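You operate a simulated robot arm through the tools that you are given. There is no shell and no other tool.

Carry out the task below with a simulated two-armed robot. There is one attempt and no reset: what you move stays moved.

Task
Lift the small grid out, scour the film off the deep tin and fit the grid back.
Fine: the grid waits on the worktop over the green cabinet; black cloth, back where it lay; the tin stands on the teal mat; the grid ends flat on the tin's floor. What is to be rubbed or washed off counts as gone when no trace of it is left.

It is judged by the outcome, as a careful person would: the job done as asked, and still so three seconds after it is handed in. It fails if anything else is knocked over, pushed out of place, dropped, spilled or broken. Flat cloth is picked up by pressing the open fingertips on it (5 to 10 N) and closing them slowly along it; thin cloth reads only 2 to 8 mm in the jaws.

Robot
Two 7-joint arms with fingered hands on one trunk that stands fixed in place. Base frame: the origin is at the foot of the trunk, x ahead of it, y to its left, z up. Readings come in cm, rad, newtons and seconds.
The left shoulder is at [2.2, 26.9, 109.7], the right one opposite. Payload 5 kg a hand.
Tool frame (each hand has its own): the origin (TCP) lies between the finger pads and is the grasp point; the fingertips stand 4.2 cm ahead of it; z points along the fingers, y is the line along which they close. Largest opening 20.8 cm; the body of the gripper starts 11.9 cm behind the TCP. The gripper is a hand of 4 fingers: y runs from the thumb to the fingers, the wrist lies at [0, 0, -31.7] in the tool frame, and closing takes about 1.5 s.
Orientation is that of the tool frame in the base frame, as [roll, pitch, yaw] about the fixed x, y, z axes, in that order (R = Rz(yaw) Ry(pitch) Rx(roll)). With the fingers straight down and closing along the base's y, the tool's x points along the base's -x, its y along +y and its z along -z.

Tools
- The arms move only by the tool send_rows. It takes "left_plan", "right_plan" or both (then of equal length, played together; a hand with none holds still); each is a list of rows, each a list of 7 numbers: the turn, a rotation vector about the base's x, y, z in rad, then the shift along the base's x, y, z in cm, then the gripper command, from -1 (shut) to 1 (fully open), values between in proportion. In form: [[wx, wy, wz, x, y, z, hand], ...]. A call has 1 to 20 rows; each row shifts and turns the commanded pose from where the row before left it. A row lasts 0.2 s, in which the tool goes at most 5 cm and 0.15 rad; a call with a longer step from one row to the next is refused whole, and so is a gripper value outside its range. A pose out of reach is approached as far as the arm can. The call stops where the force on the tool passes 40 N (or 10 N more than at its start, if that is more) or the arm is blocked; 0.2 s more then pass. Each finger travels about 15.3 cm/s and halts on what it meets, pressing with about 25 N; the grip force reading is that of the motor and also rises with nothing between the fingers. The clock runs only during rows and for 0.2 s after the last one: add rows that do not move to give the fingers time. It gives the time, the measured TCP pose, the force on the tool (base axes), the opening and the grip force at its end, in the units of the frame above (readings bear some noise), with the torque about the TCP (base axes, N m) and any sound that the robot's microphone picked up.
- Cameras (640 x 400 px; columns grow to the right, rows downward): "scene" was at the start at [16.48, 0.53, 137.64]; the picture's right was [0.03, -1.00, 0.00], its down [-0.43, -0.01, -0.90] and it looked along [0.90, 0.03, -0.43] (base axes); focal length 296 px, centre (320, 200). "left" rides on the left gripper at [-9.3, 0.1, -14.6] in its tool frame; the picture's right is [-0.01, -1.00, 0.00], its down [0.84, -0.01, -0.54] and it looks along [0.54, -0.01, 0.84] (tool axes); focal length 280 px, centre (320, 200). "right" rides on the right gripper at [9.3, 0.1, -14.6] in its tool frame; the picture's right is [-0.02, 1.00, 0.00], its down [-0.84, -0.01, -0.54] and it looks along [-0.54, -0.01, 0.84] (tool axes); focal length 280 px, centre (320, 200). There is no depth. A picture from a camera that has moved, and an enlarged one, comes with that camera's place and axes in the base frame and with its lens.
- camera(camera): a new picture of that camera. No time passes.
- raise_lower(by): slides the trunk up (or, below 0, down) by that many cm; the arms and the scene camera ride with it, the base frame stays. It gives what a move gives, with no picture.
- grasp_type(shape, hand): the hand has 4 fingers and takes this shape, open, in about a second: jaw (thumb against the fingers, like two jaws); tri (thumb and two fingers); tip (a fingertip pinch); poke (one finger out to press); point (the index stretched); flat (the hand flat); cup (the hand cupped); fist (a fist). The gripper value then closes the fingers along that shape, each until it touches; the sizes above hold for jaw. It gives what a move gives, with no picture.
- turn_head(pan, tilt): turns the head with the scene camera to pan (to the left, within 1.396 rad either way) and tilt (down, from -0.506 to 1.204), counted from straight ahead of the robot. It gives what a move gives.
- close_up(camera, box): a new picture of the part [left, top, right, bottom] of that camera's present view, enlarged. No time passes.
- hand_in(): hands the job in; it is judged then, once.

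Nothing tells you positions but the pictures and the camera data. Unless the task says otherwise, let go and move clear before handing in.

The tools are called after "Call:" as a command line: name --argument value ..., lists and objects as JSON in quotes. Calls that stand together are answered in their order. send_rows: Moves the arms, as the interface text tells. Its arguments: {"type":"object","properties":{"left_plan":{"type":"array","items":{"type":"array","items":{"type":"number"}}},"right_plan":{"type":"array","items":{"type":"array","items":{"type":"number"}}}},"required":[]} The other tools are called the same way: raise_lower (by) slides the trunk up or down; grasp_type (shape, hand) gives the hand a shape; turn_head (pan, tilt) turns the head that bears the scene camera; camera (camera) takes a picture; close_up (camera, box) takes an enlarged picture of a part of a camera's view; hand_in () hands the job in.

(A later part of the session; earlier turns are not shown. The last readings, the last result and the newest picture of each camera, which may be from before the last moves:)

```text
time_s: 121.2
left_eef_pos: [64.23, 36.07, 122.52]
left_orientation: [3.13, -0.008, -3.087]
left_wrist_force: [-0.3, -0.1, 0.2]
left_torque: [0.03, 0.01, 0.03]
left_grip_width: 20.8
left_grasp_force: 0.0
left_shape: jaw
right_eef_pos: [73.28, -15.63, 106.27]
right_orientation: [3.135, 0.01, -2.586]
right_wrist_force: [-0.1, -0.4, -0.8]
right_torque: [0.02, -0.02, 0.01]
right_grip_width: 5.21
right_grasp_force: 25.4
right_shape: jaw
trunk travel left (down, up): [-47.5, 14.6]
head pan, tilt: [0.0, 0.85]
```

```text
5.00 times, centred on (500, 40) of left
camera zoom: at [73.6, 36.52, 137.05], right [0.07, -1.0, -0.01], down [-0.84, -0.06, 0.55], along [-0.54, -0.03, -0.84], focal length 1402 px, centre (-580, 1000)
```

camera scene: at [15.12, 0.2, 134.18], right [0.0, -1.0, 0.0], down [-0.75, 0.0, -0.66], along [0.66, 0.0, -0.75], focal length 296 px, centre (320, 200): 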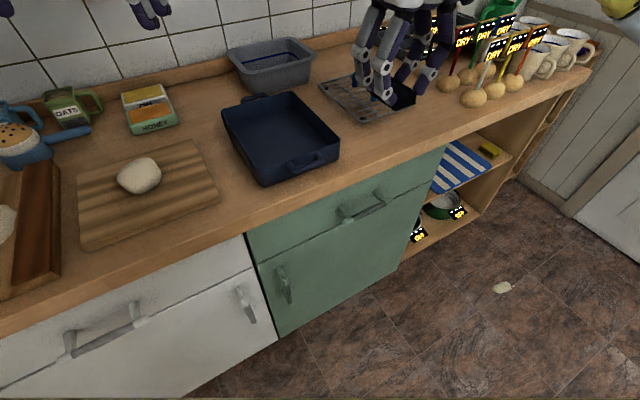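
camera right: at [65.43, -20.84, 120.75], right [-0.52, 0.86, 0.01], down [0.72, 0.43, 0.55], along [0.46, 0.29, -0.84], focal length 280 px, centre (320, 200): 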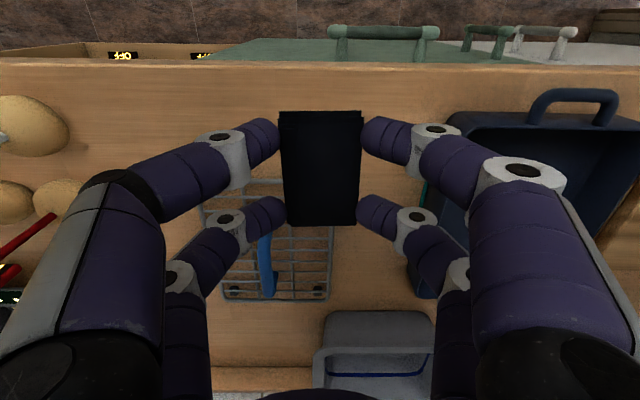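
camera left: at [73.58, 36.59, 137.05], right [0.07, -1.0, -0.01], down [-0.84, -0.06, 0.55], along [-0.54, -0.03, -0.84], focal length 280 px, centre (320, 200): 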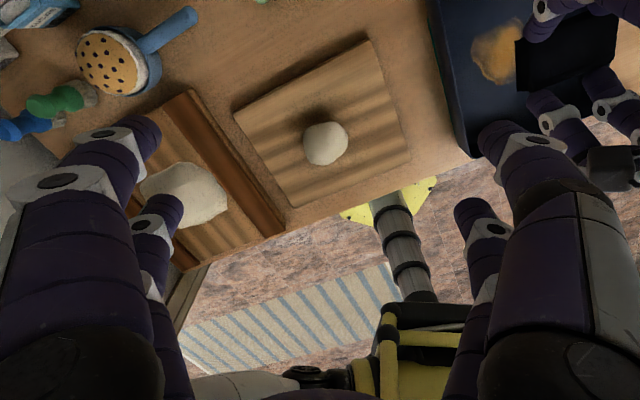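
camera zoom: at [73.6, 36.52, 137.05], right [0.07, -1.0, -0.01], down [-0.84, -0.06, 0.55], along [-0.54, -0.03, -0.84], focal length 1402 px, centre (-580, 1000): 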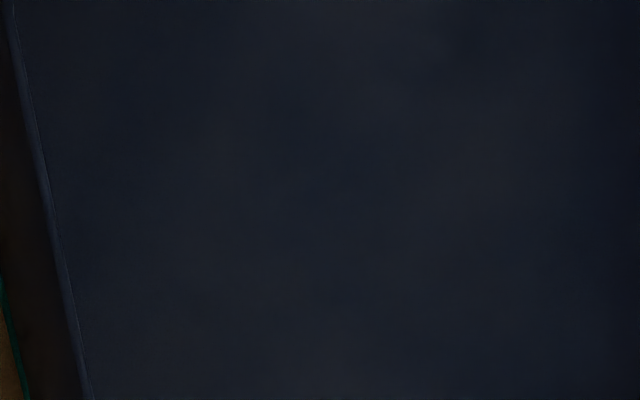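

The tin looks clean, but the centre of the floor may be a touch greyer than the edges. To be sure no trace remains I'll go back for another thorough set of passes.

Call:
send_rows --right_plan '[[0, 0, -0.1268, -0.12, 2.02, 0, -0.65], [0, 0, -0.1268, -0.12, 2.02, 0, -0.65], [0, 0, -0.1268, -0.12, 2.02, 0, -0.65], [0, 0, -0.1268, -0.12, 2.02, 0, -0.65], [0, 0, -0.1268, -0.12, 2.02, 0, -0.65], [0, 0, -0.1268, -0.12, 2.02, 0, -0.65], [0, 0, -0.1268, -0.12, 2.02, 0, -0.65], [0, 0, -0.1268, -0.12, 2.02, 0, -0.65], [0, 0, -0.1268, -0.12, 2.02, 0, -0.65], [0, 0, -0.1268, -0.12, 2.02, 0, -0.65], [0, 0, -0.1268, -0.12, 2.02, 0, -0.65], [0, 0, -0.1268, -0.12, 2.02, 0, -0.65], [0, 0, -0.1268, -0.12, 2.02, 0, -0.65], [0, 0, 0, 0, -0.3, -1.5, -0.65], [0, 0, 0, 0, 0, -2.5, -0.65], [0, 0, 0, 0, 0, -2.5, -0.65], [0, 0, 0, 0, 0, -1.5, -0.65], [0, 0, 0, 0, 0, -0.8, -0.65], [0, 0, 0, 0, 0, 0, -0.65]]'

Call:
camera --camera "right"

```text
time_s: 125.2
left_eef_pos: [64.21, 36.02, 122.48]
left_orientation: [3.131, -0.006, -3.087]
left_wrist_force: [0.0, 0.2, -0.1]
left_torque: [-0.01, 0.02, 0.01]
left_grip_width: 20.79
left_grasp_force: 0.1
left_shape: jaw
right_eef_pos: [71.73, 10.14, 97.46]
right_orientation: [3.134, 0.007, 2.05]
right_wrist_force: [-0.6, -0.3, -0.4]
right_torque: [-0.01, 0.0, -0.03]
right_grip_width: 5.19
right_grasp_force: 25.0
right_shape: jaw
trunk travel left (down, up): [-47.5, 14.6]
head pan, tilt: [0.0, 0.85]
```

```text
taken
camera right: at [67.59, 18.53, 111.98], right [0.89, 0.45, 0.01], down [0.37, -0.75, 0.55], along [0.25, -0.49, -0.84], focal length 280 px, centre (320, 200)
```

right: 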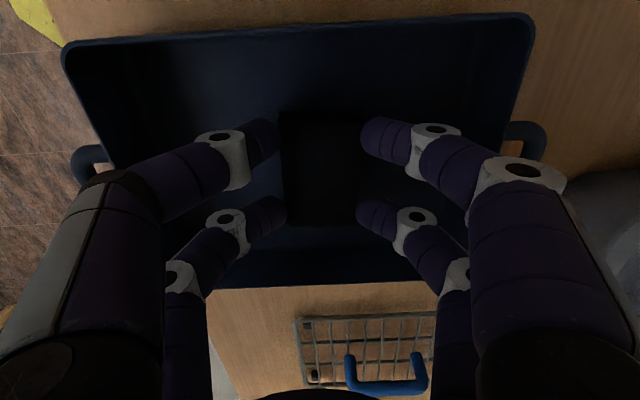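

Call:
send_rows --right_plan '[[0, 0, 0, 0, 0, -0.4, -0.65], [0, 0, 0, 0, 0, -0.2, -0.65], [0, 0, 0, 0, 0, 0, -0.65]]'

```text
time_s: 126.0
left_eef_pos: [64.16, 36.03, 122.56]
left_orientation: [3.132, -0.007, -3.088]
left_wrist_force: [0.3, -0.1, 0.0]
left_torque: [0.01, -0.01, 0.02]
left_grip_width: 20.81
left_grasp_force: 0.1
left_shape: jaw
right_eef_pos: [71.68, 10.18, 96.92]
right_orientation: [3.136, 0.009, 2.049]
right_wrist_force: [0.0, -0.4, 0.0]
right_torque: [0.02, -0.01, 0.01]
right_grip_width: 5.19
right_grasp_force: 25.2
right_shape: jaw
trunk travel left (down, up): [-47.5, 14.6]
head pan, tilt: [0.0, 0.85]
```

Call:
send_rows --right_plan '[[0, 0, 0, 0, 0, -0.15, -0.65], [0, 0, 0, 0, 0, 0, -0.65]]'

```text
time_s: 126.6
left_eef_pos: [64.27, 36.02, 122.49]
left_orientation: [3.13, -0.006, -3.086]
left_wrist_force: [-0.1, -0.7, -0.1]
left_torque: [0.04, 0.01, 0.03]
left_grip_width: 20.79
left_grasp_force: 0.0
left_shape: jaw
right_eef_pos: [71.72, 10.08, 96.75]
right_orientation: [3.134, 0.01, 2.05]
right_wrist_force: [0.7, 0.1, 6.7]
right_torque: [0.02, 0.04, -0.01]
right_grip_width: 5.22
right_grasp_force: 25.2
right_shape: jaw
trunk travel left (down, up): [-47.5, 14.6]
head pan, tilt: [0.0, 0.85]
```

Call:
send_rows --right_plan '[[0, 0, 0, 0, 0, -0.05, -0.65], [0, 0, 0, -0.62, -0.324, 0, -0.65], [0, 0, 0, -0.62, -0.324, 0, -0.65], [0, 0, 0, -0.62, -0.324, 0, -0.65], [0, 0, 0, -0.62, -0.324, 0, -0.65], [0, 0, 0, 0.68, 0.355, 0, -0.65], [0, 0, 0, 0.68, 0.355, 0, -0.65], [0, 0, 0, 0.68, 0.355, 0, -0.65], [0, 0, 0, 0.68, 0.355, 0, -0.65], [0, 0, 0, 0.68, 0.355, 0, -0.65], [0, 0, 0, 0.68, 0.355, 0, -0.65], [0, 0, 0, 0.68, 0.355, 0, -0.65], [0, 0, 0, 0.68, 0.355, 0, -0.65], [0, 0, 0, 0.35, -0.66, 0, -0.65], [0, 0, 0, 0.35, -0.66, 0, -0.65], [0, 0, 0, -0.68, -0.355, 0, -0.65], [0, 0, 0, -0.68, -0.355, 0, -0.65], [0, 0, 0, -0.68, -0.355, 0, -0.65], [0, 0, 0, -0.68, -0.355, 0, -0.65], [0, 0, 0, -0.68, -0.355, 0, -0.65]]'

Call:
send_rows --right_plan '[[0, 0, 0, -0.68, -0.355, 0, -0.65], [0, 0, 0, -0.68, -0.355, 0, -0.65], [0, 0, 0, -0.35, 0.66, 0, -0.65], [0, 0, 0, -0.35, 0.66, 0, -0.65], [0, 0, 0, -0.35, 0.66, 0, -0.65], [0, 0, 0, -0.35, 0.66, 0, -0.65], [0, 0, 0, 0.68, 0.355, 0, -0.65], [0, 0, 0, 0.68, 0.355, 0, -0.65], [0, 0, 0, 0.68, 0.355, 0, -0.65], [0, 0, 0, 0.35, -0.66, 0, -0.65], [0, 0, 0, 0.35, -0.66, 0, -0.65], [0, 0, 0, 0.35, -0.66, 0, -0.65], [0, 0, 0, 0.35, -0.66, 0, -0.65], [0, 0, 0, 0.68, 0.355, 0, -0.65], [0, 0, 0, 0.68, 0.355, 0, -0.65], [0, 0, 0, 0.68, 0.355, 0, -0.65], [0, 0, 0, -0.35, 0.66, 0, -0.65], [0, 0, 0, -0.35, 0.66, 0, -0.65], [0, 0, 0, -0.35, 0.66, 0, -0.65], [0, 0, 0, -0.35, 0.66, 0, -0.65]]'

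Call:
close_up --camera "scene" --box '[200, 60, 400, 190]'

```text
time_s: 130.8
left_eef_pos: [64.09, 36.04, 122.54]
left_orientation: [3.132, -0.009, -3.087]
left_wrist_force: [0.1, 0.8, -1.0]
left_torque: [-0.02, -0.01, 0.01]
left_grip_width: 20.78
left_grasp_force: 0.1
left_shape: jaw
right_eef_pos: [72.08, 8.63, 96.64]
right_orientation: [3.135, 0.009, 2.048]
right_wrist_force: [6.9, 3.9, 19.0]
right_torque: [0.11, -0.22, 0.02]
right_grip_width: 5.25
right_grasp_force: 24.9
right_shape: jaw
trunk travel left (down, up): [-47.5, 14.6]
head pan, tilt: [0.0, 0.85]
```

```text
time_s: 135.0
left_eef_pos: [64.16, 36.09, 122.53]
left_orientation: [3.134, -0.008, -3.089]
left_wrist_force: [-0.4, 0.1, -0.7]
left_torque: [0.02, 0.01, 0.02]
left_grip_width: 20.82
left_grasp_force: 0.0
left_shape: jaw
right_eef_pos: [73.29, 12.6, 96.7]
right_orientation: [3.135, 0.008, 2.049]
right_wrist_force: [3.3, -5.5, 18.9]
right_torque: [-0.2, -0.04, 0.04]
right_grip_width: 5.26
right_grasp_force: 24.7
right_shape: jaw
trunk travel left (down, up): [-47.5, 14.6]
head pan, tilt: [0.0, 0.85]
```

```text
3.08 times, centred on (300, 125) of scene
camera zoom: at [15.05, 0.18, 134.2], right [0.0, -1.0, 0.0], down [-0.75, 0.0, -0.66], along [0.66, 0.0, -0.75], focal length 911 px, centre (382, 431)
```

zoom: 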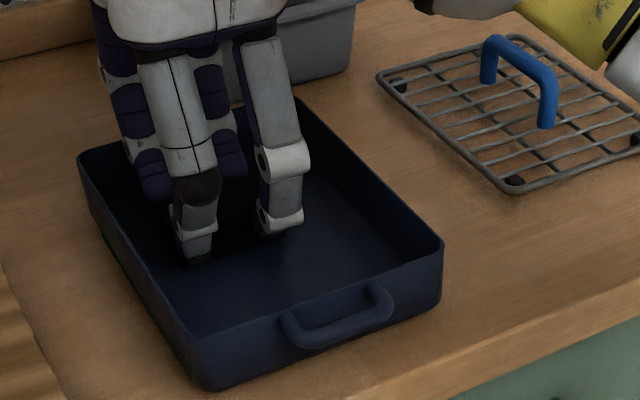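

Call:
send_rows --right_plan '[[0, 0, 0, -0.68, -0.355, 0.02, -0.65], [0, 0, 0, -0.68, -0.355, 0, -0.65], [0, 0, 0, -0.68, -0.355, 0, -0.65], [0, 0, 0, -0.68, -0.355, 0, -0.65], [0, 0, 0, -0.68, -0.355, 0, -0.65], [0, 0, 0, -0.68, -0.355, 0, -0.65], [0, 0, 0, -0.68, -0.355, 0, -0.65], [0, 0, 0, 0.35, -0.66, 0, -0.65], [0, 0, 0, 0.35, -0.66, 0, -0.65], [0, 0, 0, 0.35, -0.66, 0, -0.65], [0, 0, 0, 0.35, -0.66, 0, -0.65], [0, 0, 0, 0.68, 0.355, 0, -0.65], [0, 0, 0, 0.68, 0.355, 0, -0.65], [0, 0, 0, 0.68, 0.355, 0, -0.65], [0, 0, 0, 0.68, 0.355, 0, -0.65], [0, 0, 0, 0.68, 0.355, 0, -0.65], [0, 0, 0, 0.68, 0.355, 0, -0.65], [0, 0, 0, 0, 0, 1, -0.65], [0, 0, 0, 0, 0, 3.5, -0.65], [0, 0, 0, 0, 0, 4.5, -0.65]]'

Call:
send_rows --right_plan '[[0, 0, 0.1268, 0, -1.4, 1, -0.65], [0, 0, 0.1268, 0, -1.9, 0, -0.65], [0, 0, 0.1268, 0, -1.9, 0, -0.65], [0, 0, 0.1268, 0, -1.9, 0, -0.65], [0, 0, 0.1268, 0, -1.9, 0, -0.65], [0, 0, 0.1268, 0, -1.9, 0, -0.65], [0, 0, 0.1268, 0, -1.9, 0, -0.65], [0, 0, 0.1268, 0, -1.9, 0, -0.65], [0, 0, 0.1268, 0, -1.9, 0, -0.65], [0, 0, 0.1268, 0, -1.9, 0, -0.65], [0, 0, 0.1268, 0, -1.9, 0, -0.65], [0, 0, 0.1268, 0, -1.9, 0, -0.65], [0, 0, 0.1268, 0, -1.9, 0, -0.65], [0, 0, 0, 0, 0, 0, -0.65], [0, 0, 0, 0, 0, 0, -0.65]]'

Call:
close_up --camera "scene" --box '[240, 100, 310, 160]'

Call:
close_up --camera "left" --box '[400, 0, 640, 160]'

Call:
camera --camera "right"

```text
time_s: 139.2
left_eef_pos: [63.99, 36.05, 122.67]
left_orientation: [3.132, -0.005, -3.088]
left_wrist_force: [-1.2, 0.8, 0.2]
left_torque: [-0.01, -0.17, -0.02]
left_grip_width: 20.82
left_grasp_force: 0.0
left_shape: jaw
right_eef_pos: [73.89, 9.69, 105.64]
right_orientation: [3.134, 0.009, 2.049]
right_wrist_force: [-0.8, 0.0, -1.0]
right_torque: [-0.03, -0.11, 0.0]
right_grip_width: 5.24
right_grasp_force: 25.4
right_shape: jaw
trunk travel left (down, up): [-47.5, 14.6]
head pan, tilt: [0.0, 0.85]
```

```text
time_s: 142.4
left_eef_pos: [64.25, 35.98, 122.51]
left_orientation: [3.131, -0.007, -3.088]
left_wrist_force: [-0.6, 0.4, 0.1]
left_torque: [0.03, -0.03, -0.01]
left_grip_width: 20.78
left_grasp_force: 0.1
left_shape: jaw
right_eef_pos: [74.03, -14.68, 106.69]
right_orientation: [3.135, 0.01, -2.585]
right_wrist_force: [-0.7, -0.5, 0.1]
right_torque: [0.01, 0.01, 0.0]
right_grip_width: 5.2
right_grasp_force: 25.1
right_shape: jaw
trunk travel left (down, up): [-47.5, 14.6]
head pan, tilt: [0.0, 0.85]
```

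```text
6.67 times, centred on (275, 130) of scene
camera zoom: at [15.12, 0.2, 134.18], right [0.0, -1.0, 0.0], down [-0.75, 0.0, -0.66], along [0.66, 0.0, -0.75], focal length 1973 px, centre (620, 667)
```

zoom: 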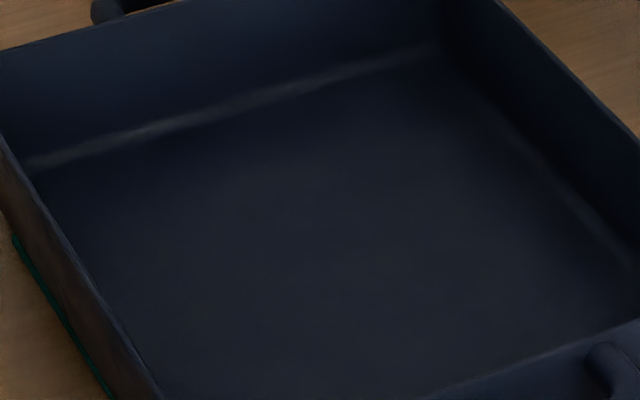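

```text
2.50 times, centred on (520, 80) of left
camera zoom: at [73.6, 36.52, 137.05], right [0.07, -1.0, -0.01], down [-0.84, -0.06, 0.55], along [-0.54, -0.03, -0.84], focal length 701 px, centre (-180, 500)
```

zoom: 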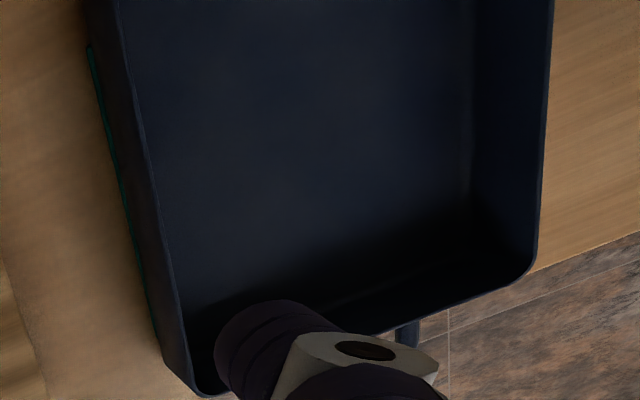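

```text
taken
camera right: at [66.12, -19.57, 121.09], right [-0.52, 0.86, 0.01], down [0.72, 0.43, 0.55], along [0.46, 0.29, -0.84], focal length 280 px, centre (320, 200)
```

right: 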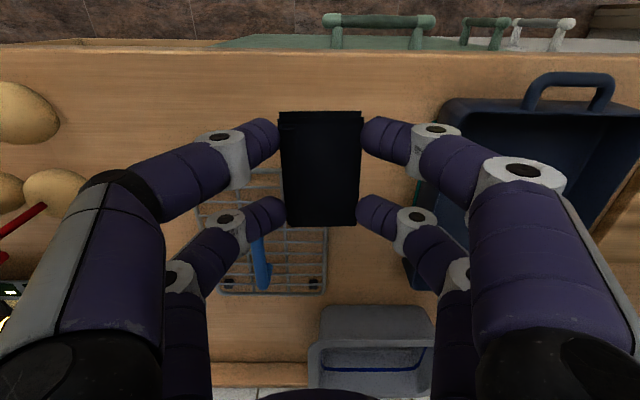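

The floor looks identical to the pristine areas now, so the film is gone. I'll set the cloth down at the temporary open spot.

Call:
send_rows --right_plan '[[0, 0, 0, -0.42, -0.52, 0, -0.65], [0, 0, 0, -0.42, -0.52, 0, -0.65], [0, 0, 0, 0, 0, -2, -0.65], [0, 0, 0, 0, 0, -3, -0.65], [0, 0, 0, 0, 0, -3, -0.65], [0, 0, 0, 0, 0, -1.5, -0.65], [0, 0, 0, 0, 0, -0.7, -0.65], [0, 0, 0, 0, 0, 0, -0.65]]'

Call:
camera --camera "right"

Call:
close_up --camera "scene" --box '[310, 70, 450, 170]'

```text
time_s: 144.2
left_eef_pos: [64.25, 36.03, 122.57]
left_orientation: [3.131, -0.007, -3.086]
left_wrist_force: [0.4, -0.5, 0.4]
left_torque: [-0.05, 0.02, 0.01]
left_grip_width: 20.81
left_grasp_force: 0.0
left_shape: jaw
right_eef_pos: [73.2, -15.55, 96.44]
right_orientation: [3.136, 0.009, -2.585]
right_wrist_force: [0.2, -0.6, 0.3]
right_torque: [-0.06, 0.0, -0.01]
right_grip_width: 5.25
right_grasp_force: 25.4
right_shape: jaw
trunk travel left (down, up): [-47.5, 14.6]
head pan, tilt: [0.0, 0.85]
```

```text
taken
camera right: at [65.27, -20.56, 110.94], right [-0.52, 0.86, 0.01], down [0.72, 0.43, 0.55], along [0.46, 0.29, -0.84], focal length 280 px, centre (320, 200)
```

right: 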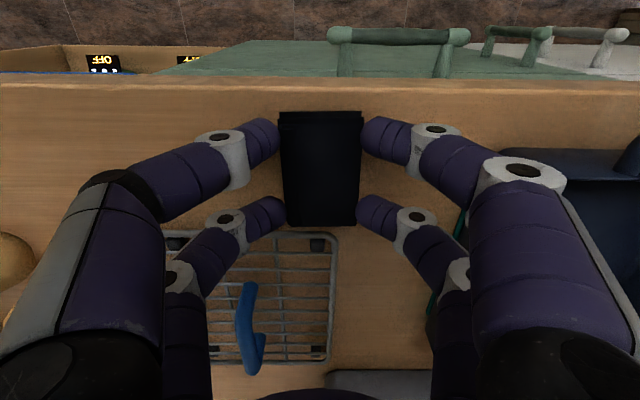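

```text
4.00 times, centred on (380, 120) of scene
camera zoom: at [15.11, 0.22, 134.19], right [0.0, -1.0, 0.0], down [-0.75, 0.0, -0.66], along [0.66, 0.0, -0.75], focal length 1184 px, centre (80, 520)
```

zoom: 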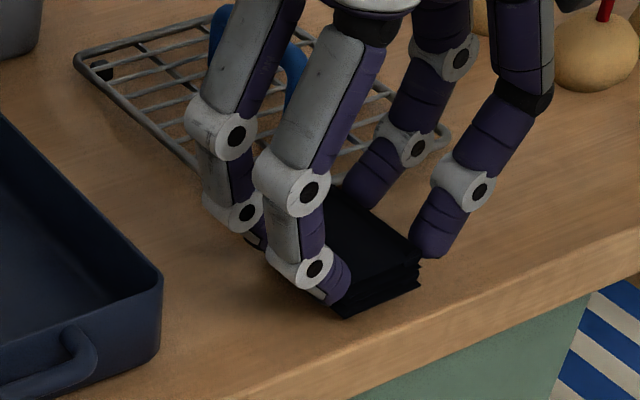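

Call:
send_rows --right_plan '[[0, 0, 0, 0, 0, -0.15, -0.65], [0, 0, 0, 0, 0, -0.1, -0.65], [0, 0, 0, 0, 0, 0, -0.65]]'

```text
time_s: 145.0
left_eef_pos: [64.13, 36.17, 122.53]
left_orientation: [3.132, -0.007, -3.087]
left_wrist_force: [-0.4, -0.2, -0.4]
left_torque: [0.02, -0.01, 0.01]
left_grip_width: 20.79
left_grasp_force: 0.0
left_shape: jaw
right_eef_pos: [73.2, -15.6, 96.18]
right_orientation: [3.135, 0.008, -2.585]
right_wrist_force: [0.2, -0.5, 0.2]
right_torque: [0.0, 0.0, 0.02]
right_grip_width: 5.25
right_grasp_force: 25.0
right_shape: jaw
trunk travel left (down, up): [-47.5, 14.6]
head pan, tilt: [0.0, 0.85]
```

Call:
send_rows --right_plan '[[0, 0, 0, 0, 0, -0.1, -0.65], [0, 0, 0, 0, 0, -0.05, -0.65], [0, 0, 0, 0, 0, 0, -0.65]]'

```text
time_s: 145.8
left_eef_pos: [64.2, 36.17, 122.53]
left_orientation: [3.131, -0.007, -3.088]
left_wrist_force: [0.2, -0.1, 0.1]
left_torque: [0.0, 0.0, -0.04]
left_grip_width: 20.8
left_grasp_force: 0.0
left_shape: jaw
right_eef_pos: [73.26, -15.65, 96.08]
right_orientation: [3.134, 0.008, -2.584]
right_wrist_force: [-0.3, 0.1, -0.6]
right_torque: [0.0, -0.03, 0.01]
right_grip_width: 5.25
right_grasp_force: 24.5
right_shape: jaw
trunk travel left (down, up): [-47.5, 14.6]
head pan, tilt: [0.0, 0.85]
```

Call:
send_rows --right_plan '[[0, 0, 0, 0, 0, -0.1, -0.65], [0, 0, 0, 0, 0, -0.05, -0.65], [0, 0, 0, 0, 0, 0, -0.65]]'

```text
time_s: 146.6
left_eef_pos: [64.13, 36.06, 122.37]
left_orientation: [3.131, -0.007, -3.088]
left_wrist_force: [-0.1, 0.6, 0.1]
left_torque: [-0.01, -0.02, -0.01]
left_grip_width: 20.82
left_grasp_force: 0.1
left_shape: jaw
right_eef_pos: [73.28, -15.68, 96.0]
right_orientation: [3.135, 0.009, -2.584]
right_wrist_force: [-0.3, 0.6, 0.0]
right_torque: [-0.01, 0.02, 0.02]
right_grip_width: 5.25
right_grasp_force: 24.8
right_shape: jaw
trunk travel left (down, up): [-47.5, 14.6]
head pan, tilt: [0.0, 0.85]
```

Call:
send_rows --right_plan '[[0, 0, 0, 0, 0, -0.1, -0.65], [0, 0, 0, 0, 0, -0.1, -0.65], [0, 0, 0, 0, 0, 0, -0.65]]'

```text
time_s: 147.4
left_eef_pos: [64.13, 36.07, 122.53]
left_orientation: [3.131, -0.006, -3.087]
left_wrist_force: [0.2, 0.2, -0.4]
left_torque: [-0.03, 0.0, 0.02]
left_grip_width: 20.8
left_grasp_force: 0.1
left_shape: jaw
right_eef_pos: [73.29, -15.57, 95.74]
right_orientation: [3.136, 0.007, -2.583]
right_wrist_force: [0.1, -0.6, -0.6]
right_torque: [0.01, -0.02, -0.03]
right_grip_width: 5.24
right_grasp_force: 25.1
right_shape: jaw
trunk travel left (down, up): [-47.5, 14.6]
head pan, tilt: [0.0, 0.85]
```

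Call:
send_rows --right_plan '[[0, 0, 0, 0, 0, -0.1, -0.65], [0, 0, 0, 0, 0, 0, -0.65]]'

```text
time_s: 148.0
left_eef_pos: [64.09, 36.11, 122.52]
left_orientation: [3.13, -0.008, -3.086]
left_wrist_force: [0.2, -0.1, 0.6]
left_torque: [0.0, -0.03, 0.03]
left_grip_width: 20.8
left_grasp_force: 0.1
left_shape: jaw
right_eef_pos: [73.15, -15.49, 95.62]
right_orientation: [3.134, 0.007, -2.585]
right_wrist_force: [0.3, 0.0, 2.7]
right_torque: [-0.02, -0.01, 0.0]
right_grip_width: 5.26
right_grasp_force: 24.8
right_shape: jaw
trunk travel left (down, up): [-47.5, 14.6]
head pan, tilt: [0.0, 0.85]
```

The cloth is down. Releasing slowly and rising.

Call:
send_rows --right_plan '[[0, 0, 0, 0, 0, 0, -0.5], [0, 0, 0, 0, 0, 0, -0.45], [0, 0, 0, 0, 0, 0, -0.4], [0, 0, 0, 0, 0, 0, -0.35], [0, 0, 0, 0, 0, 0, -0.28], [0, 0, 0, 0, 0, 0, -0.25], [0, 0, 0, 0, 0, 0, -0.25], [0, 0, 0, 0, 0, 1, -0.25], [0, 0, 0, 0, 0, 2, -0.25], [0, 0, 0, 0, 0, 3, -0.25], [0, 0, 0, 0, 0, 4, -0.25], [0, 0, 0, 0, 0, 3, -0.25], [0, 0, 0, 0, 0, 2, -0.25], [0, 0, 0, 0, 0, 0, -0.25]]'

Call:
camera --camera "right"

Call:
close_up --camera "scene" --box '[220, 60, 440, 200]'

```text
time_s: 151.0
left_eef_pos: [64.13, 36.09, 122.41]
left_orientation: [3.13, -0.01, -3.088]
left_wrist_force: [0.1, -0.7, 0.4]
left_torque: [0.03, 0.02, -0.01]
left_grip_width: 20.78
left_grasp_force: 0.0
left_shape: jaw
right_eef_pos: [73.23, -15.57, 110.62]
right_orientation: [3.134, 0.008, -2.585]
right_wrist_force: [0.2, -0.2, -0.6]
right_torque: [0.01, 0.04, 0.0]
right_grip_width: 7.75
right_grasp_force: 0.1
right_shape: jaw
trunk travel left (down, up): [-47.5, 14.6]
head pan, tilt: [0.0, 0.85]
```

```text
taken
camera right: at [65.25, -20.54, 125.09], right [-0.52, 0.86, 0.01], down [0.72, 0.43, 0.55], along [0.46, 0.29, -0.84], focal length 280 px, centre (320, 200)
```

right: 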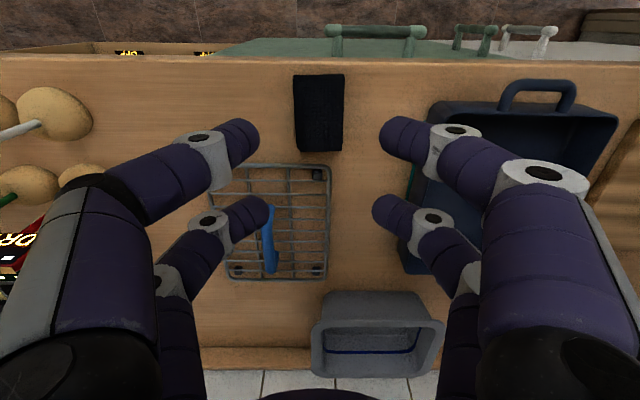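

```text
2.86 times, centred on (330, 130) of scene
camera zoom: at [15.14, 0.21, 134.17], right [0.0, -1.0, 0.0], down [-0.75, 0.0, -0.66], along [0.66, 0.0, -0.75], focal length 846 px, centre (291, 400)
```

zoom: 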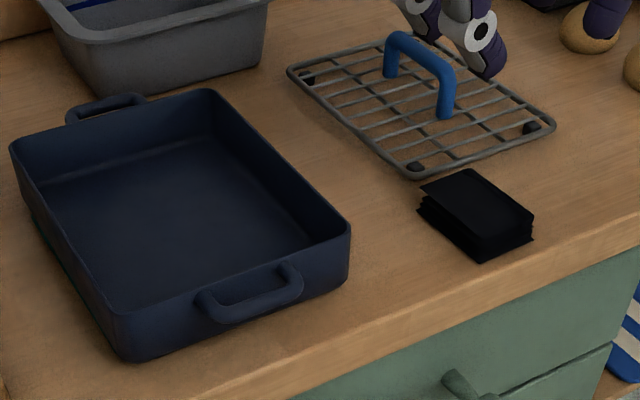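

Cloth parked neatly; tin clean and in place. Now I'll go back above the grid's handle with the hand partly open.

Call:
send_rows --right_plan '[[0, 0, -0.015, 3.0, 0.4, 0, -0.35], [0, 0, -0.015, 3.7, 0.5, 0, -0.4], [0, 0, -0.015, 3.7, 0.5, 0, -0.4], [0, 0, -0.015, 3.7, 0.5, 0, -0.4], [0, 0, -0.015, 3.6, 0.44, 0, -0.4], [0, 0, 0, 0, 0, 0, -0.4], [0, 0, 0, 0, 0, 0, -0.4]]'

Call:
camera --camera "right"

```text
time_s: 152.6
left_eef_pos: [64.05, 36.12, 122.51]
left_orientation: [3.131, -0.01, -3.088]
left_wrist_force: [-0.8, 0.7, -1.1]
left_torque: [-0.06, -0.03, -0.01]
left_grip_width: 20.79
left_grasp_force: 0.1
left_shape: jaw
right_eef_pos: [90.83, -13.0, 110.64]
right_orientation: [3.136, 0.008, -2.658]
right_wrist_force: [-0.3, 1.6, -0.9]
right_torque: [-0.1, -0.06, 0.01]
right_grip_width: 6.25
right_grasp_force: 0.1
right_shape: jaw
trunk travel left (down, up): [-47.5, 14.6]
head pan, tilt: [0.0, 0.85]
```

```text
taken
camera right: at [82.58, -17.41, 125.07], right [-0.45, 0.89, 0.01], down [0.75, 0.38, 0.55], along [0.48, 0.25, -0.84], focal length 280 px, centre (320, 200)
```

right: 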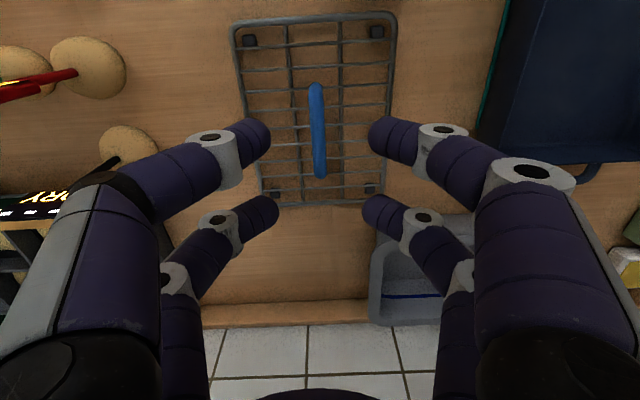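

Call:
send_rows --right_plan '[[-0.0087, 0.0045, 0, 0.54, 0, -2, -0.4], [0, 0, 0, 0, 0, -3, -0.4], [0, 0, 0, 0, 0, -3, -0.4], [0, 0, 0, 0, 0, -2, -0.4], [0, 0, 0, 0, 0, 0, -0.4]]'

Call:
camera --camera "right"

Call:
close_up --camera "scene" --box '[280, 20, 480, 150]'

```text
time_s: 153.8
left_eef_pos: [64.07, 36.01, 122.47]
left_orientation: [3.133, -0.008, -3.087]
left_wrist_force: [-1.0, -0.1, -0.5]
left_torque: [-0.04, 0.0, 0.0]
left_grip_width: 20.8
left_grasp_force: 0.1
left_shape: jaw
right_eef_pos: [91.35, -13.03, 100.52]
right_orientation: [-3.141, -0.001, -2.659]
right_wrist_force: [0.2, 0.6, -0.3]
right_torque: [-0.03, -0.03, 0.02]
right_grip_width: 6.26
right_grasp_force: 0.0
right_shape: jaw
trunk travel left (down, up): [-47.5, 14.6]
head pan, tilt: [0.0, 0.85]
```

```text
taken
camera right: at [83.13, -17.45, 115.18], right [-0.45, 0.89, 0.0], down [0.75, 0.38, 0.54], along [0.48, 0.24, -0.84], focal length 280 px, centre (320, 200)
```

right: 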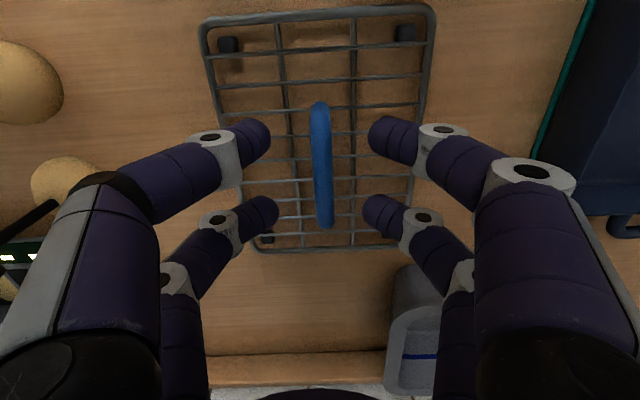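

```text
3.08 times, centred on (380, 85) of scene
camera zoom: at [15.09, 0.23, 134.19], right [0.0, -1.0, 0.0], down [-0.75, 0.0, -0.66], along [0.66, 0.0, -0.75], focal length 911 px, centre (135, 554)
```

zoom: 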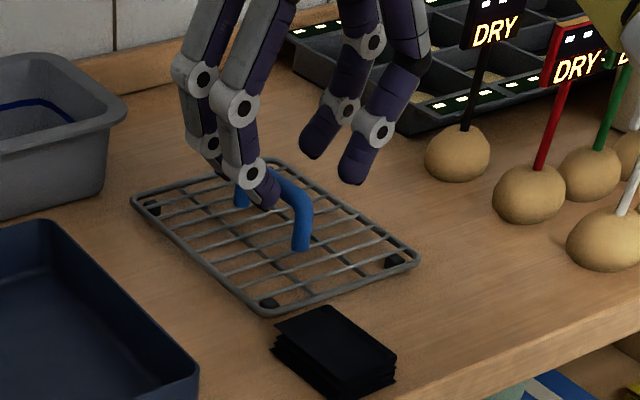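

Aligned with the handle. Lowering and gripping.

Call:
send_rows --right_plan '[[0, 0, 0, 0, 0, -1.2, -0.4], [0, 0, 0, 0, 0, -1.0, -0.4], [0, 0, 0, 0, 0, -0.6, -0.4], [0, 0, 0, 0, 0, 0, -0.4], [0, 0, 0, 0, 0, 0, -0.55], [0, 0, 0, 0, 0, 0, -0.7], [0, 0, 0, 0, 0, 0, -0.82], [0, 0, 0, 0, 0, 0, -0.92], [0, 0, 0, 0, 0, 0, -1], [0, 0, 0, 0, 0, 0, -1], [0, 0, 0, 0, 0, 0, -1]]'

Call:
camera --camera "right"

Call:
close_up --camera "scene" --box '[280, 20, 480, 150]'

```text
time_s: 156.2
left_eef_pos: [64.17, 36.16, 122.48]
left_orientation: [3.132, -0.008, -3.088]
left_wrist_force: [0.3, 0.3, 0.3]
left_torque: [0.03, -0.02, 0.01]
left_grip_width: 20.77
left_grasp_force: 0.0
left_shape: jaw
right_eef_pos: [91.46, -13.32, 97.77]
right_orientation: [-3.141, -0.002, -2.659]
right_wrist_force: [-0.5, 0.1, 0.3]
right_torque: [-0.04, 0.08, 0.03]
right_grip_width: 0.91
right_grasp_force: 24.8
right_shape: jaw
trunk travel left (down, up): [-47.5, 14.6]
head pan, tilt: [0.0, 0.85]
```

```text
taken
camera right: at [83.23, -17.51, 112.36], right [-0.45, 0.89, 0.0], down [0.75, 0.38, 0.54], along [0.48, 0.24, -0.84], focal length 280 px, centre (320, 200)
```

right: 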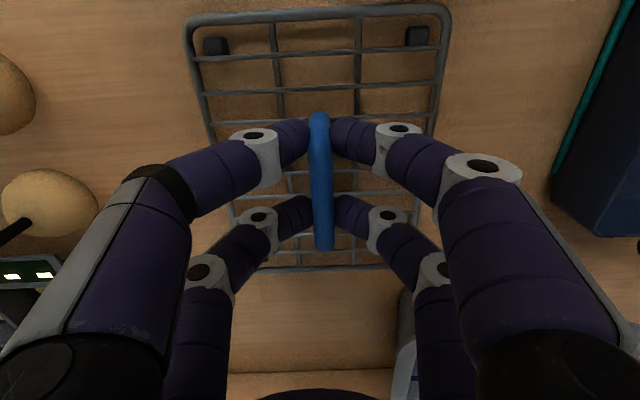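

```text
3.08 times, centred on (380, 85) of scene
camera zoom: at [15.13, 0.22, 134.18], right [0.0, -1.0, 0.0], down [-0.75, 0.0, -0.66], along [0.66, 0.0, -0.75], focal length 911 px, centre (135, 554)
```

zoom: 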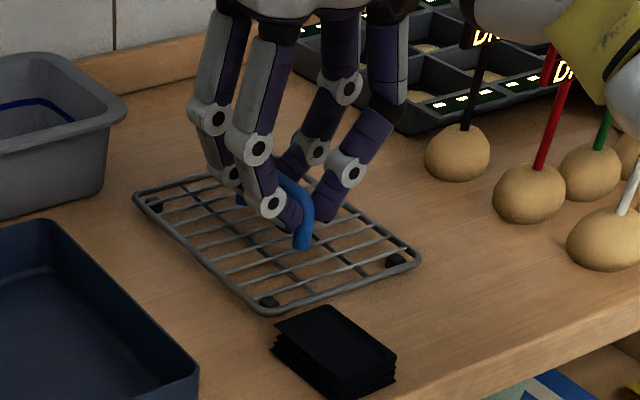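

Gripped. Lifting straight up.

Call:
send_rows --right_plan '[[0, 0, 0, 0, 0, 0.5, -1], [0, 0, 0, 0, 0, 0.8, -1], [0, 0, 0, 0, 0, 1.2, -1], [0, 0, 0, 0, 0, 1.5, -1], [0, 0, 0, 0, 0, 2, -1], [0, 0, 0, 0, 0, 2, -1], [0, 0, 0, 0, 0, 2, -1], [0, 0, 0, 0, 0, 1, -1], [0, 0, 0, 0, 0, 0, -1]]'

Call:
camera --camera "right"

Call:
close_up --camera "scene" --box '[260, 0, 460, 150]'

```text
time_s: 158.2
left_eef_pos: [64.2, 36.01, 122.5]
left_orientation: [3.13, -0.01, -3.087]
left_wrist_force: [0.8, 0.2, 1.0]
left_torque: [-0.02, -0.01, 0.04]
left_grip_width: 20.76
left_grasp_force: 0.0
left_shape: jaw
right_eef_pos: [91.43, -13.24, 108.71]
right_orientation: [-3.141, 0.0, -2.66]
right_wrist_force: [-0.6, -0.6, -3.4]
right_torque: [-0.02, 0.02, 0.01]
right_grip_width: 0.91
right_grasp_force: 25.4
right_shape: jaw
trunk travel left (down, up): [-47.5, 14.6]
head pan, tilt: [0.0, 0.85]
```

```text
taken
camera right: at [83.21, -17.55, 123.35], right [-0.45, 0.89, 0.0], down [0.75, 0.38, 0.54], along [0.48, 0.24, -0.84], focal length 280 px, centre (320, 200)
```

right: 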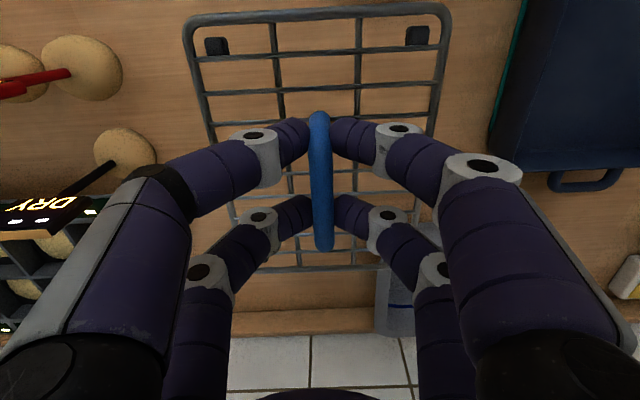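

```text
2.67 times, centred on (360, 75) of scene
camera zoom: at [15.12, 0.22, 134.18], right [0.0, -1.0, 0.0], down [-0.75, 0.0, -0.66], along [0.66, 0.0, -0.75], focal length 789 px, centre (213, 533)
```

zoom: 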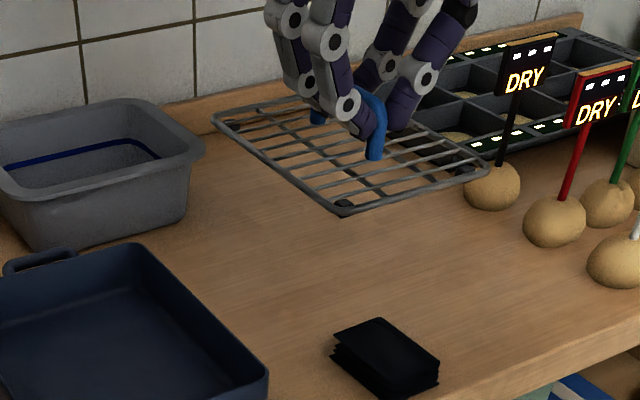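

The grid is held level and balanced this time. Moving it over the tin.

Call:
send_rows --right_plan '[[0, 0, 0, -1.2, 1.2, 0.4, -1], [0, 0, 0, -2.2, 2.3, 0.4, -1], [0, 0, 0, -2.5, 2.6, 0.5, -1], [0, 0, 0, -2.5, 2.6, 0, -1], [0, 0, 0, -2.5, 2.6, 0, -1], [0, 0, 0, -2.5, 2.6, 0, -1], [0, 0, 0, -2.5, 2.6, 0, -1], [0, 0, 0, -2.5, 2.6, 0, -1], [0, 0, 0, -2.0, 1.9, 0, -1], [0, 0, 0, -0.97, 0.95, 0, -1], [0, 0, 0, 0, 0, 0, -1], [0, 0, 0, 0, 0, 0, -1]]'

Call:
camera --camera "right"

Call:
close_up --camera "scene" --box '[200, 40, 400, 190]'

Call:
close_up --camera "left" --box '[380, 0, 640, 170]'

```text
time_s: 160.8
left_eef_pos: [64.16, 36.03, 122.53]
left_orientation: [3.131, -0.01, -3.088]
left_wrist_force: [0.8, 0.5, -0.5]
left_torque: [0.01, 0.02, 0.01]
left_grip_width: 20.77
left_grasp_force: 0.1
left_shape: jaw
right_eef_pos: [70.08, 8.68, 110.12]
right_orientation: [3.141, -0.001, -2.66]
right_wrist_force: [0.6, -0.6, -3.5]
right_torque: [0.0, 0.05, 0.03]
right_grip_width: 0.93
right_grasp_force: 25.5
right_shape: jaw
trunk travel left (down, up): [-47.5, 14.6]
head pan, tilt: [0.0, 0.85]
```

```text
taken
camera right: at [61.84, 4.48, 124.68], right [-0.45, 0.89, 0.0], down [0.75, 0.38, 0.54], along [0.48, 0.24, -0.84], focal length 280 px, centre (320, 200)
```

right: 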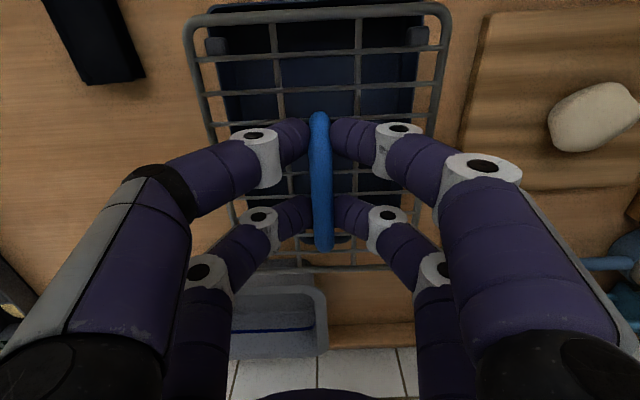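

```text
2.67 times, centred on (300, 115) of scene
camera zoom: at [15.12, 0.23, 134.18], right [0.0, -1.0, 0.0], down [-0.75, 0.0, -0.66], along [0.66, 0.0, -0.75], focal length 789 px, centre (373, 427)
```

zoom: 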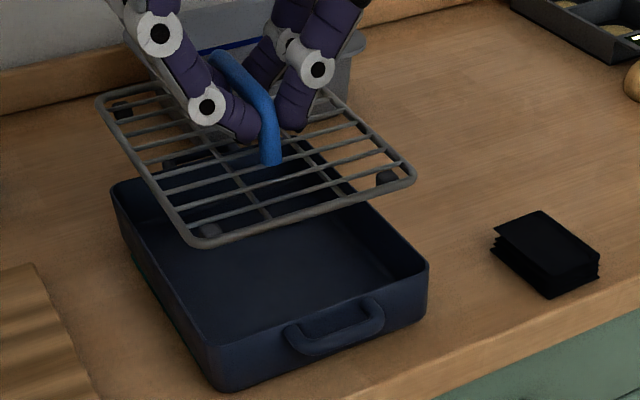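

```text
2.35 times, centred on (510, 85) of left
camera zoom: at [73.6, 36.58, 137.04], right [0.07, -1.0, -0.01], down [-0.84, -0.06, 0.55], along [-0.54, -0.03, -0.84], focal length 660 px, centre (-127, 471)
```

zoom: 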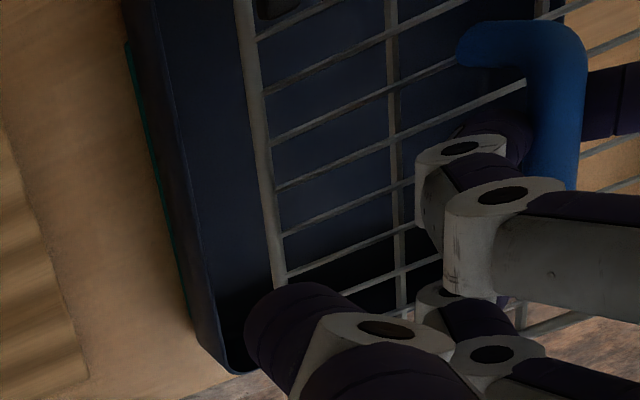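

Call:
send_rows --right_plan '[[0, 0, 0, 0, 0, -1.2, -1], [0, 0, 0, 0, 0, -1.5, -1], [0, 0, 0, 0, 0, -1.2, -1], [0, 0, 0, 0, 0, -0.6, -1], [0, 0, 0, 0, 0, 0, -1]]'

Call:
close_up --camera "right" --box '[160, 0, 480, 200]'

Call:
close_up --camera "scene" --box '[200, 60, 360, 190]'

Call:
camera --camera "right"

```text
time_s: 162.0
left_eef_pos: [64.24, 36.11, 122.48]
left_orientation: [3.13, -0.007, -3.087]
left_wrist_force: [0.8, -0.2, -0.7]
left_torque: [-0.01, 0.02, -0.02]
left_grip_width: 20.81
left_grasp_force: 0.0
left_shape: jaw
right_eef_pos: [70.14, 8.74, 105.61]
right_orientation: [-3.14, 0.002, -2.66]
right_wrist_force: [-0.2, -0.7, -2.9]
right_torque: [0.02, 0.03, 0.03]
right_grip_width: 0.9
right_grasp_force: 24.3
right_shape: jaw
trunk travel left (down, up): [-47.5, 14.6]
head pan, tilt: [0.0, 0.85]
```

```text
2.00 times, centred on (320, 100) of right
camera zoom: at [61.84, 4.46, 120.12], right [-0.45, 0.89, 0.0], down [0.75, 0.38, 0.54], along [0.48, 0.24, -0.84], focal length 561 px, centre (320, 400)
```

zoom: 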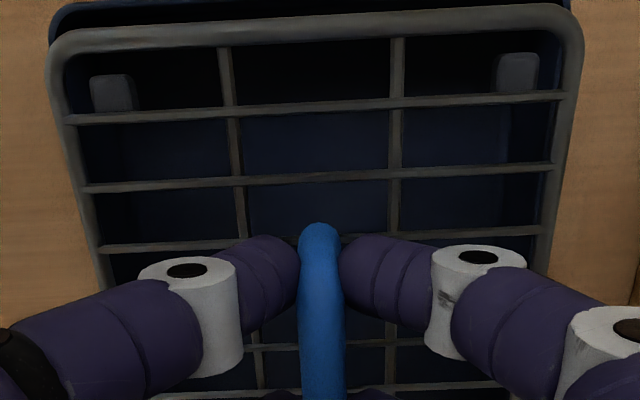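

```text
3.08 times, centred on (280, 125) of scene
camera zoom: at [15.12, 0.22, 134.18], right [0.0, -1.0, 0.0], down [-0.75, 0.0, -0.66], along [0.66, 0.0, -0.75], focal length 911 px, centre (443, 431)
```

zoom: 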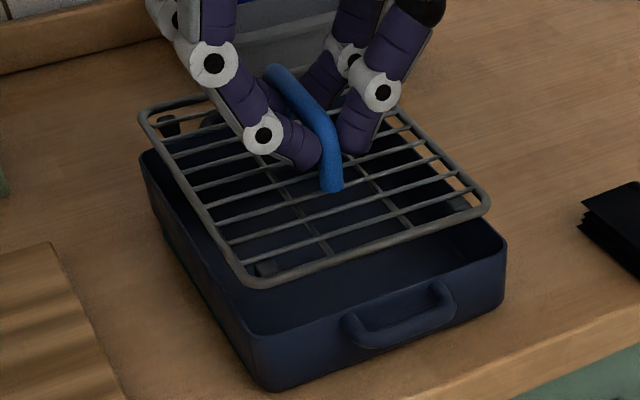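

```text
taken
camera right: at [61.84, 4.46, 120.12], right [-0.45, 0.89, 0.0], down [0.75, 0.38, 0.54], along [0.48, 0.24, -0.84], focal length 280 px, centre (320, 200)
```

right: 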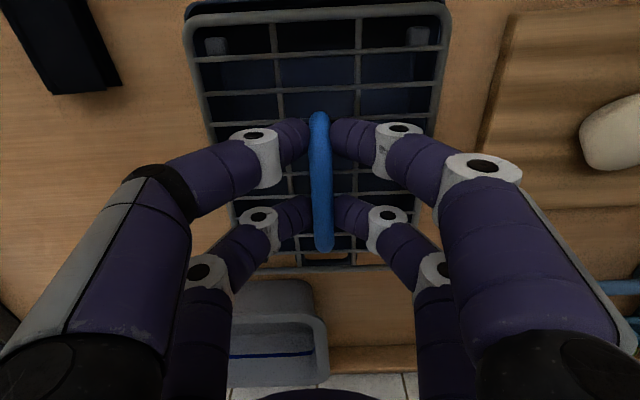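

The grid is centred over the tin within a few millimetres; a tiny correction, then lower it in.

Call:
send_rows --right_plan '[[0, 0, 0, 0.16, -0.08, -0.5, -1], [0, 0, 0, 0, 0, -1, -1], [0, 0, 0, 0, 0, -1, -1], [0, 0, 0, 0, 0, -1, -1], [0, 0, 0, 0, 0, -0.8, -1], [0, 0, 0, 0, 0, 0, -1]]'

Call:
close_up --camera "right" --box '[160, 0, 480, 200]'

Call:
close_up --camera "scene" --box '[200, 60, 360, 190]'

```text
time_s: 163.4
left_eef_pos: [64.23, 36.03, 122.6]
left_orientation: [3.13, -0.007, -3.087]
left_wrist_force: [0.2, 0.3, 0.3]
left_torque: [0.0, 0.02, 0.01]
left_grip_width: 20.8
left_grasp_force: 0.0
left_shape: jaw
right_eef_pos: [70.11, 8.62, 101.2]
right_orientation: [-3.141, 0.0, -2.661]
right_wrist_force: [-4.3, -2.2, 1.8]
right_torque: [0.16, -0.23, 0.03]
right_grip_width: 0.97
right_grasp_force: 25.8
right_shape: jaw
trunk travel left (down, up): [-47.5, 14.6]
head pan, tilt: [0.0, 0.85]
```

```text
2.00 times, centred on (320, 100) of right
camera zoom: at [61.97, 4.31, 115.86], right [-0.45, 0.89, 0.0], down [0.75, 0.38, 0.54], along [0.48, 0.24, -0.84], focal length 561 px, centre (320, 400)
```

zoom: 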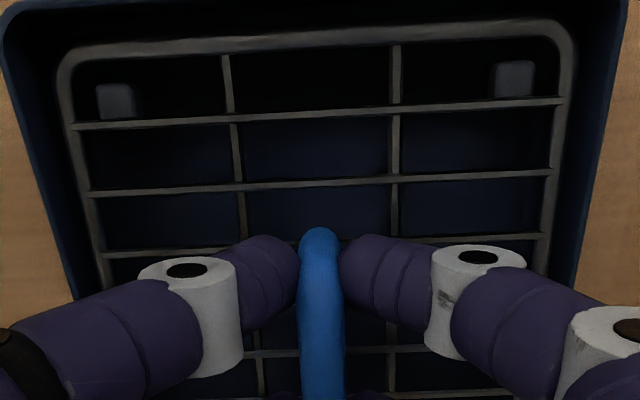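

```text
3.08 times, centred on (280, 125) of scene
camera zoom: at [15.07, 0.2, 134.19], right [0.0, -1.0, 0.0], down [-0.75, 0.0, -0.66], along [0.66, 0.0, -0.75], focal length 911 px, centre (443, 431)
```

zoom: 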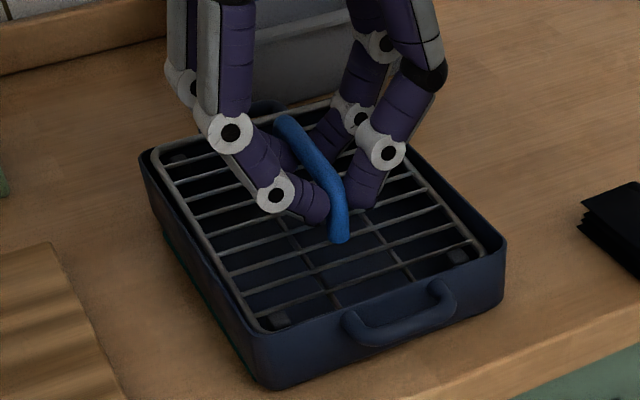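

The grid's far edge is touching the far wall (about 5 N back toward me). I'll raise slightly, shift 0.5 cm toward me, and continue.

Call:
send_rows --right_plan '[[0, 0, 0, 0, 0, 0.4, -1], [0, 0, 0, -0.27, -0.14, 0, -1], [0, 0, 0, -0.22, -0.11, 0, -1], [0, 0, 0, 0, 0, -0.3, -1], [0, 0, 0, 0, 0, -0.3, -1], [0, 0, 0, 0, 0, 0, -1]]'

Call:
close_up --camera "right" --box '[160, 0, 480, 200]'

Call:
close_up --camera "scene" --box '[200, 60, 360, 190]'

```text
time_s: 164.8
left_eef_pos: [64.13, 36.08, 122.48]
left_orientation: [3.132, -0.005, -3.087]
left_wrist_force: [-0.1, 0.2, -0.1]
left_torque: [0.0, 0.0, 0.01]
left_grip_width: 20.78
left_grasp_force: 0.0
left_shape: jaw
right_eef_pos: [69.76, 8.45, 101.08]
right_orientation: [3.142, -0.001, -2.659]
right_wrist_force: [0.0, -0.2, -3.5]
right_torque: [-0.05, 0.05, 0.0]
right_grip_width: 0.96
right_grasp_force: 24.9
right_shape: jaw
trunk travel left (down, up): [-47.5, 14.6]
head pan, tilt: [0.0, 0.85]
```

```text
2.00 times, centred on (320, 100) of right
camera zoom: at [61.49, 4.09, 115.66], right [-0.45, 0.89, 0.0], down [0.75, 0.38, 0.54], along [0.48, 0.24, -0.84], focal length 561 px, centre (320, 400)
```

zoom: 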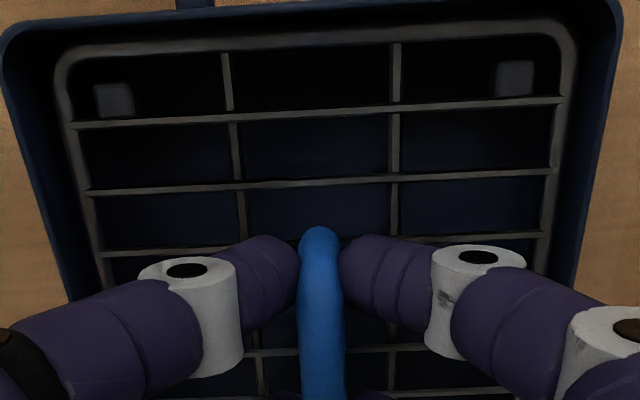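

```text
3.08 times, centred on (280, 125) of scene
camera zoom: at [15.12, 0.22, 134.18], right [0.0, -1.0, 0.0], down [-0.75, 0.0, -0.66], along [0.66, 0.0, -0.75], focal length 911 px, centre (443, 431)
```

zoom: 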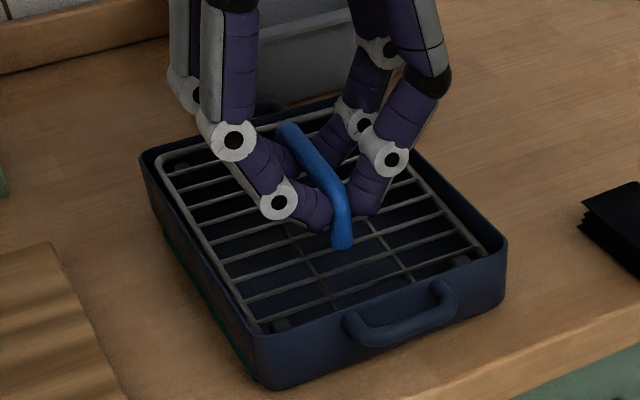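

Call:
send_rows --right_plan '[[0, 0, 0, 0, 0, -0.4, -1], [0, 0, 0, 0, 0, -0.4, -1], [0, 0, 0, 0, 0, -0.3, -1], [0, 0, 0, 0, 0, 0, -1]]'

Call:
close_up --camera "right" --box '[160, 0, 480, 200]'

```text
time_s: 165.8
left_eef_pos: [64.25, 36.18, 122.54]
left_orientation: [3.13, -0.007, -3.087]
left_wrist_force: [0.3, -0.1, 0.2]
left_torque: [0.03, 0.0, 0.02]
left_grip_width: 20.8
left_grasp_force: 0.0
left_shape: jaw
right_eef_pos: [69.58, 8.41, 100.02]
right_orientation: [3.14, 0.001, -2.66]
right_wrist_force: [-0.5, 0.0, -2.7]
right_torque: [-0.02, 0.02, 0.02]
right_grip_width: 1.0
right_grasp_force: 25.0
right_shape: jaw
trunk travel left (down, up): [-47.5, 14.6]
head pan, tilt: [0.0, 0.85]
```

```text
2.00 times, centred on (320, 100) of right
camera zoom: at [61.47, 4.11, 114.54], right [-0.45, 0.89, 0.0], down [0.75, 0.38, 0.54], along [0.48, 0.24, -0.84], focal length 561 px, centre (320, 400)
```

zoom: 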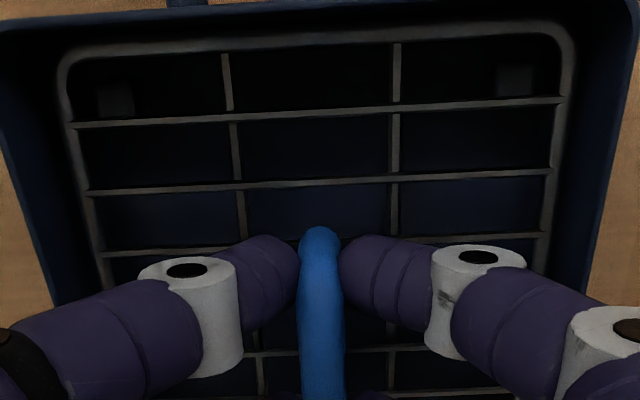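

Call:
send_rows --right_plan '[[0, 0, 0, 0, 0, -0.25, -1], [0, 0, 0, 0, 0, -0.25, -1], [0, 0, 0, 0, 0, -0.2, -1], [0, 0, 0, 0, 0, 0, -1]]'

```text
time_s: 166.8
left_eef_pos: [64.2, 36.05, 122.54]
left_orientation: [3.131, -0.007, -3.088]
left_wrist_force: [0.3, -0.3, 0.3]
left_torque: [-0.02, -0.03, 0.04]
left_grip_width: 20.8
left_grasp_force: 0.0
left_shape: jaw
right_eef_pos: [69.76, 8.39, 99.15]
right_orientation: [-3.141, 0.001, -2.66]
right_wrist_force: [-0.4, 0.0, -2.4]
right_torque: [-0.04, 0.03, 0.0]
right_grip_width: 0.97
right_grasp_force: 24.9
right_shape: jaw
trunk travel left (down, up): [-47.5, 14.6]
head pan, tilt: [0.0, 0.85]
```

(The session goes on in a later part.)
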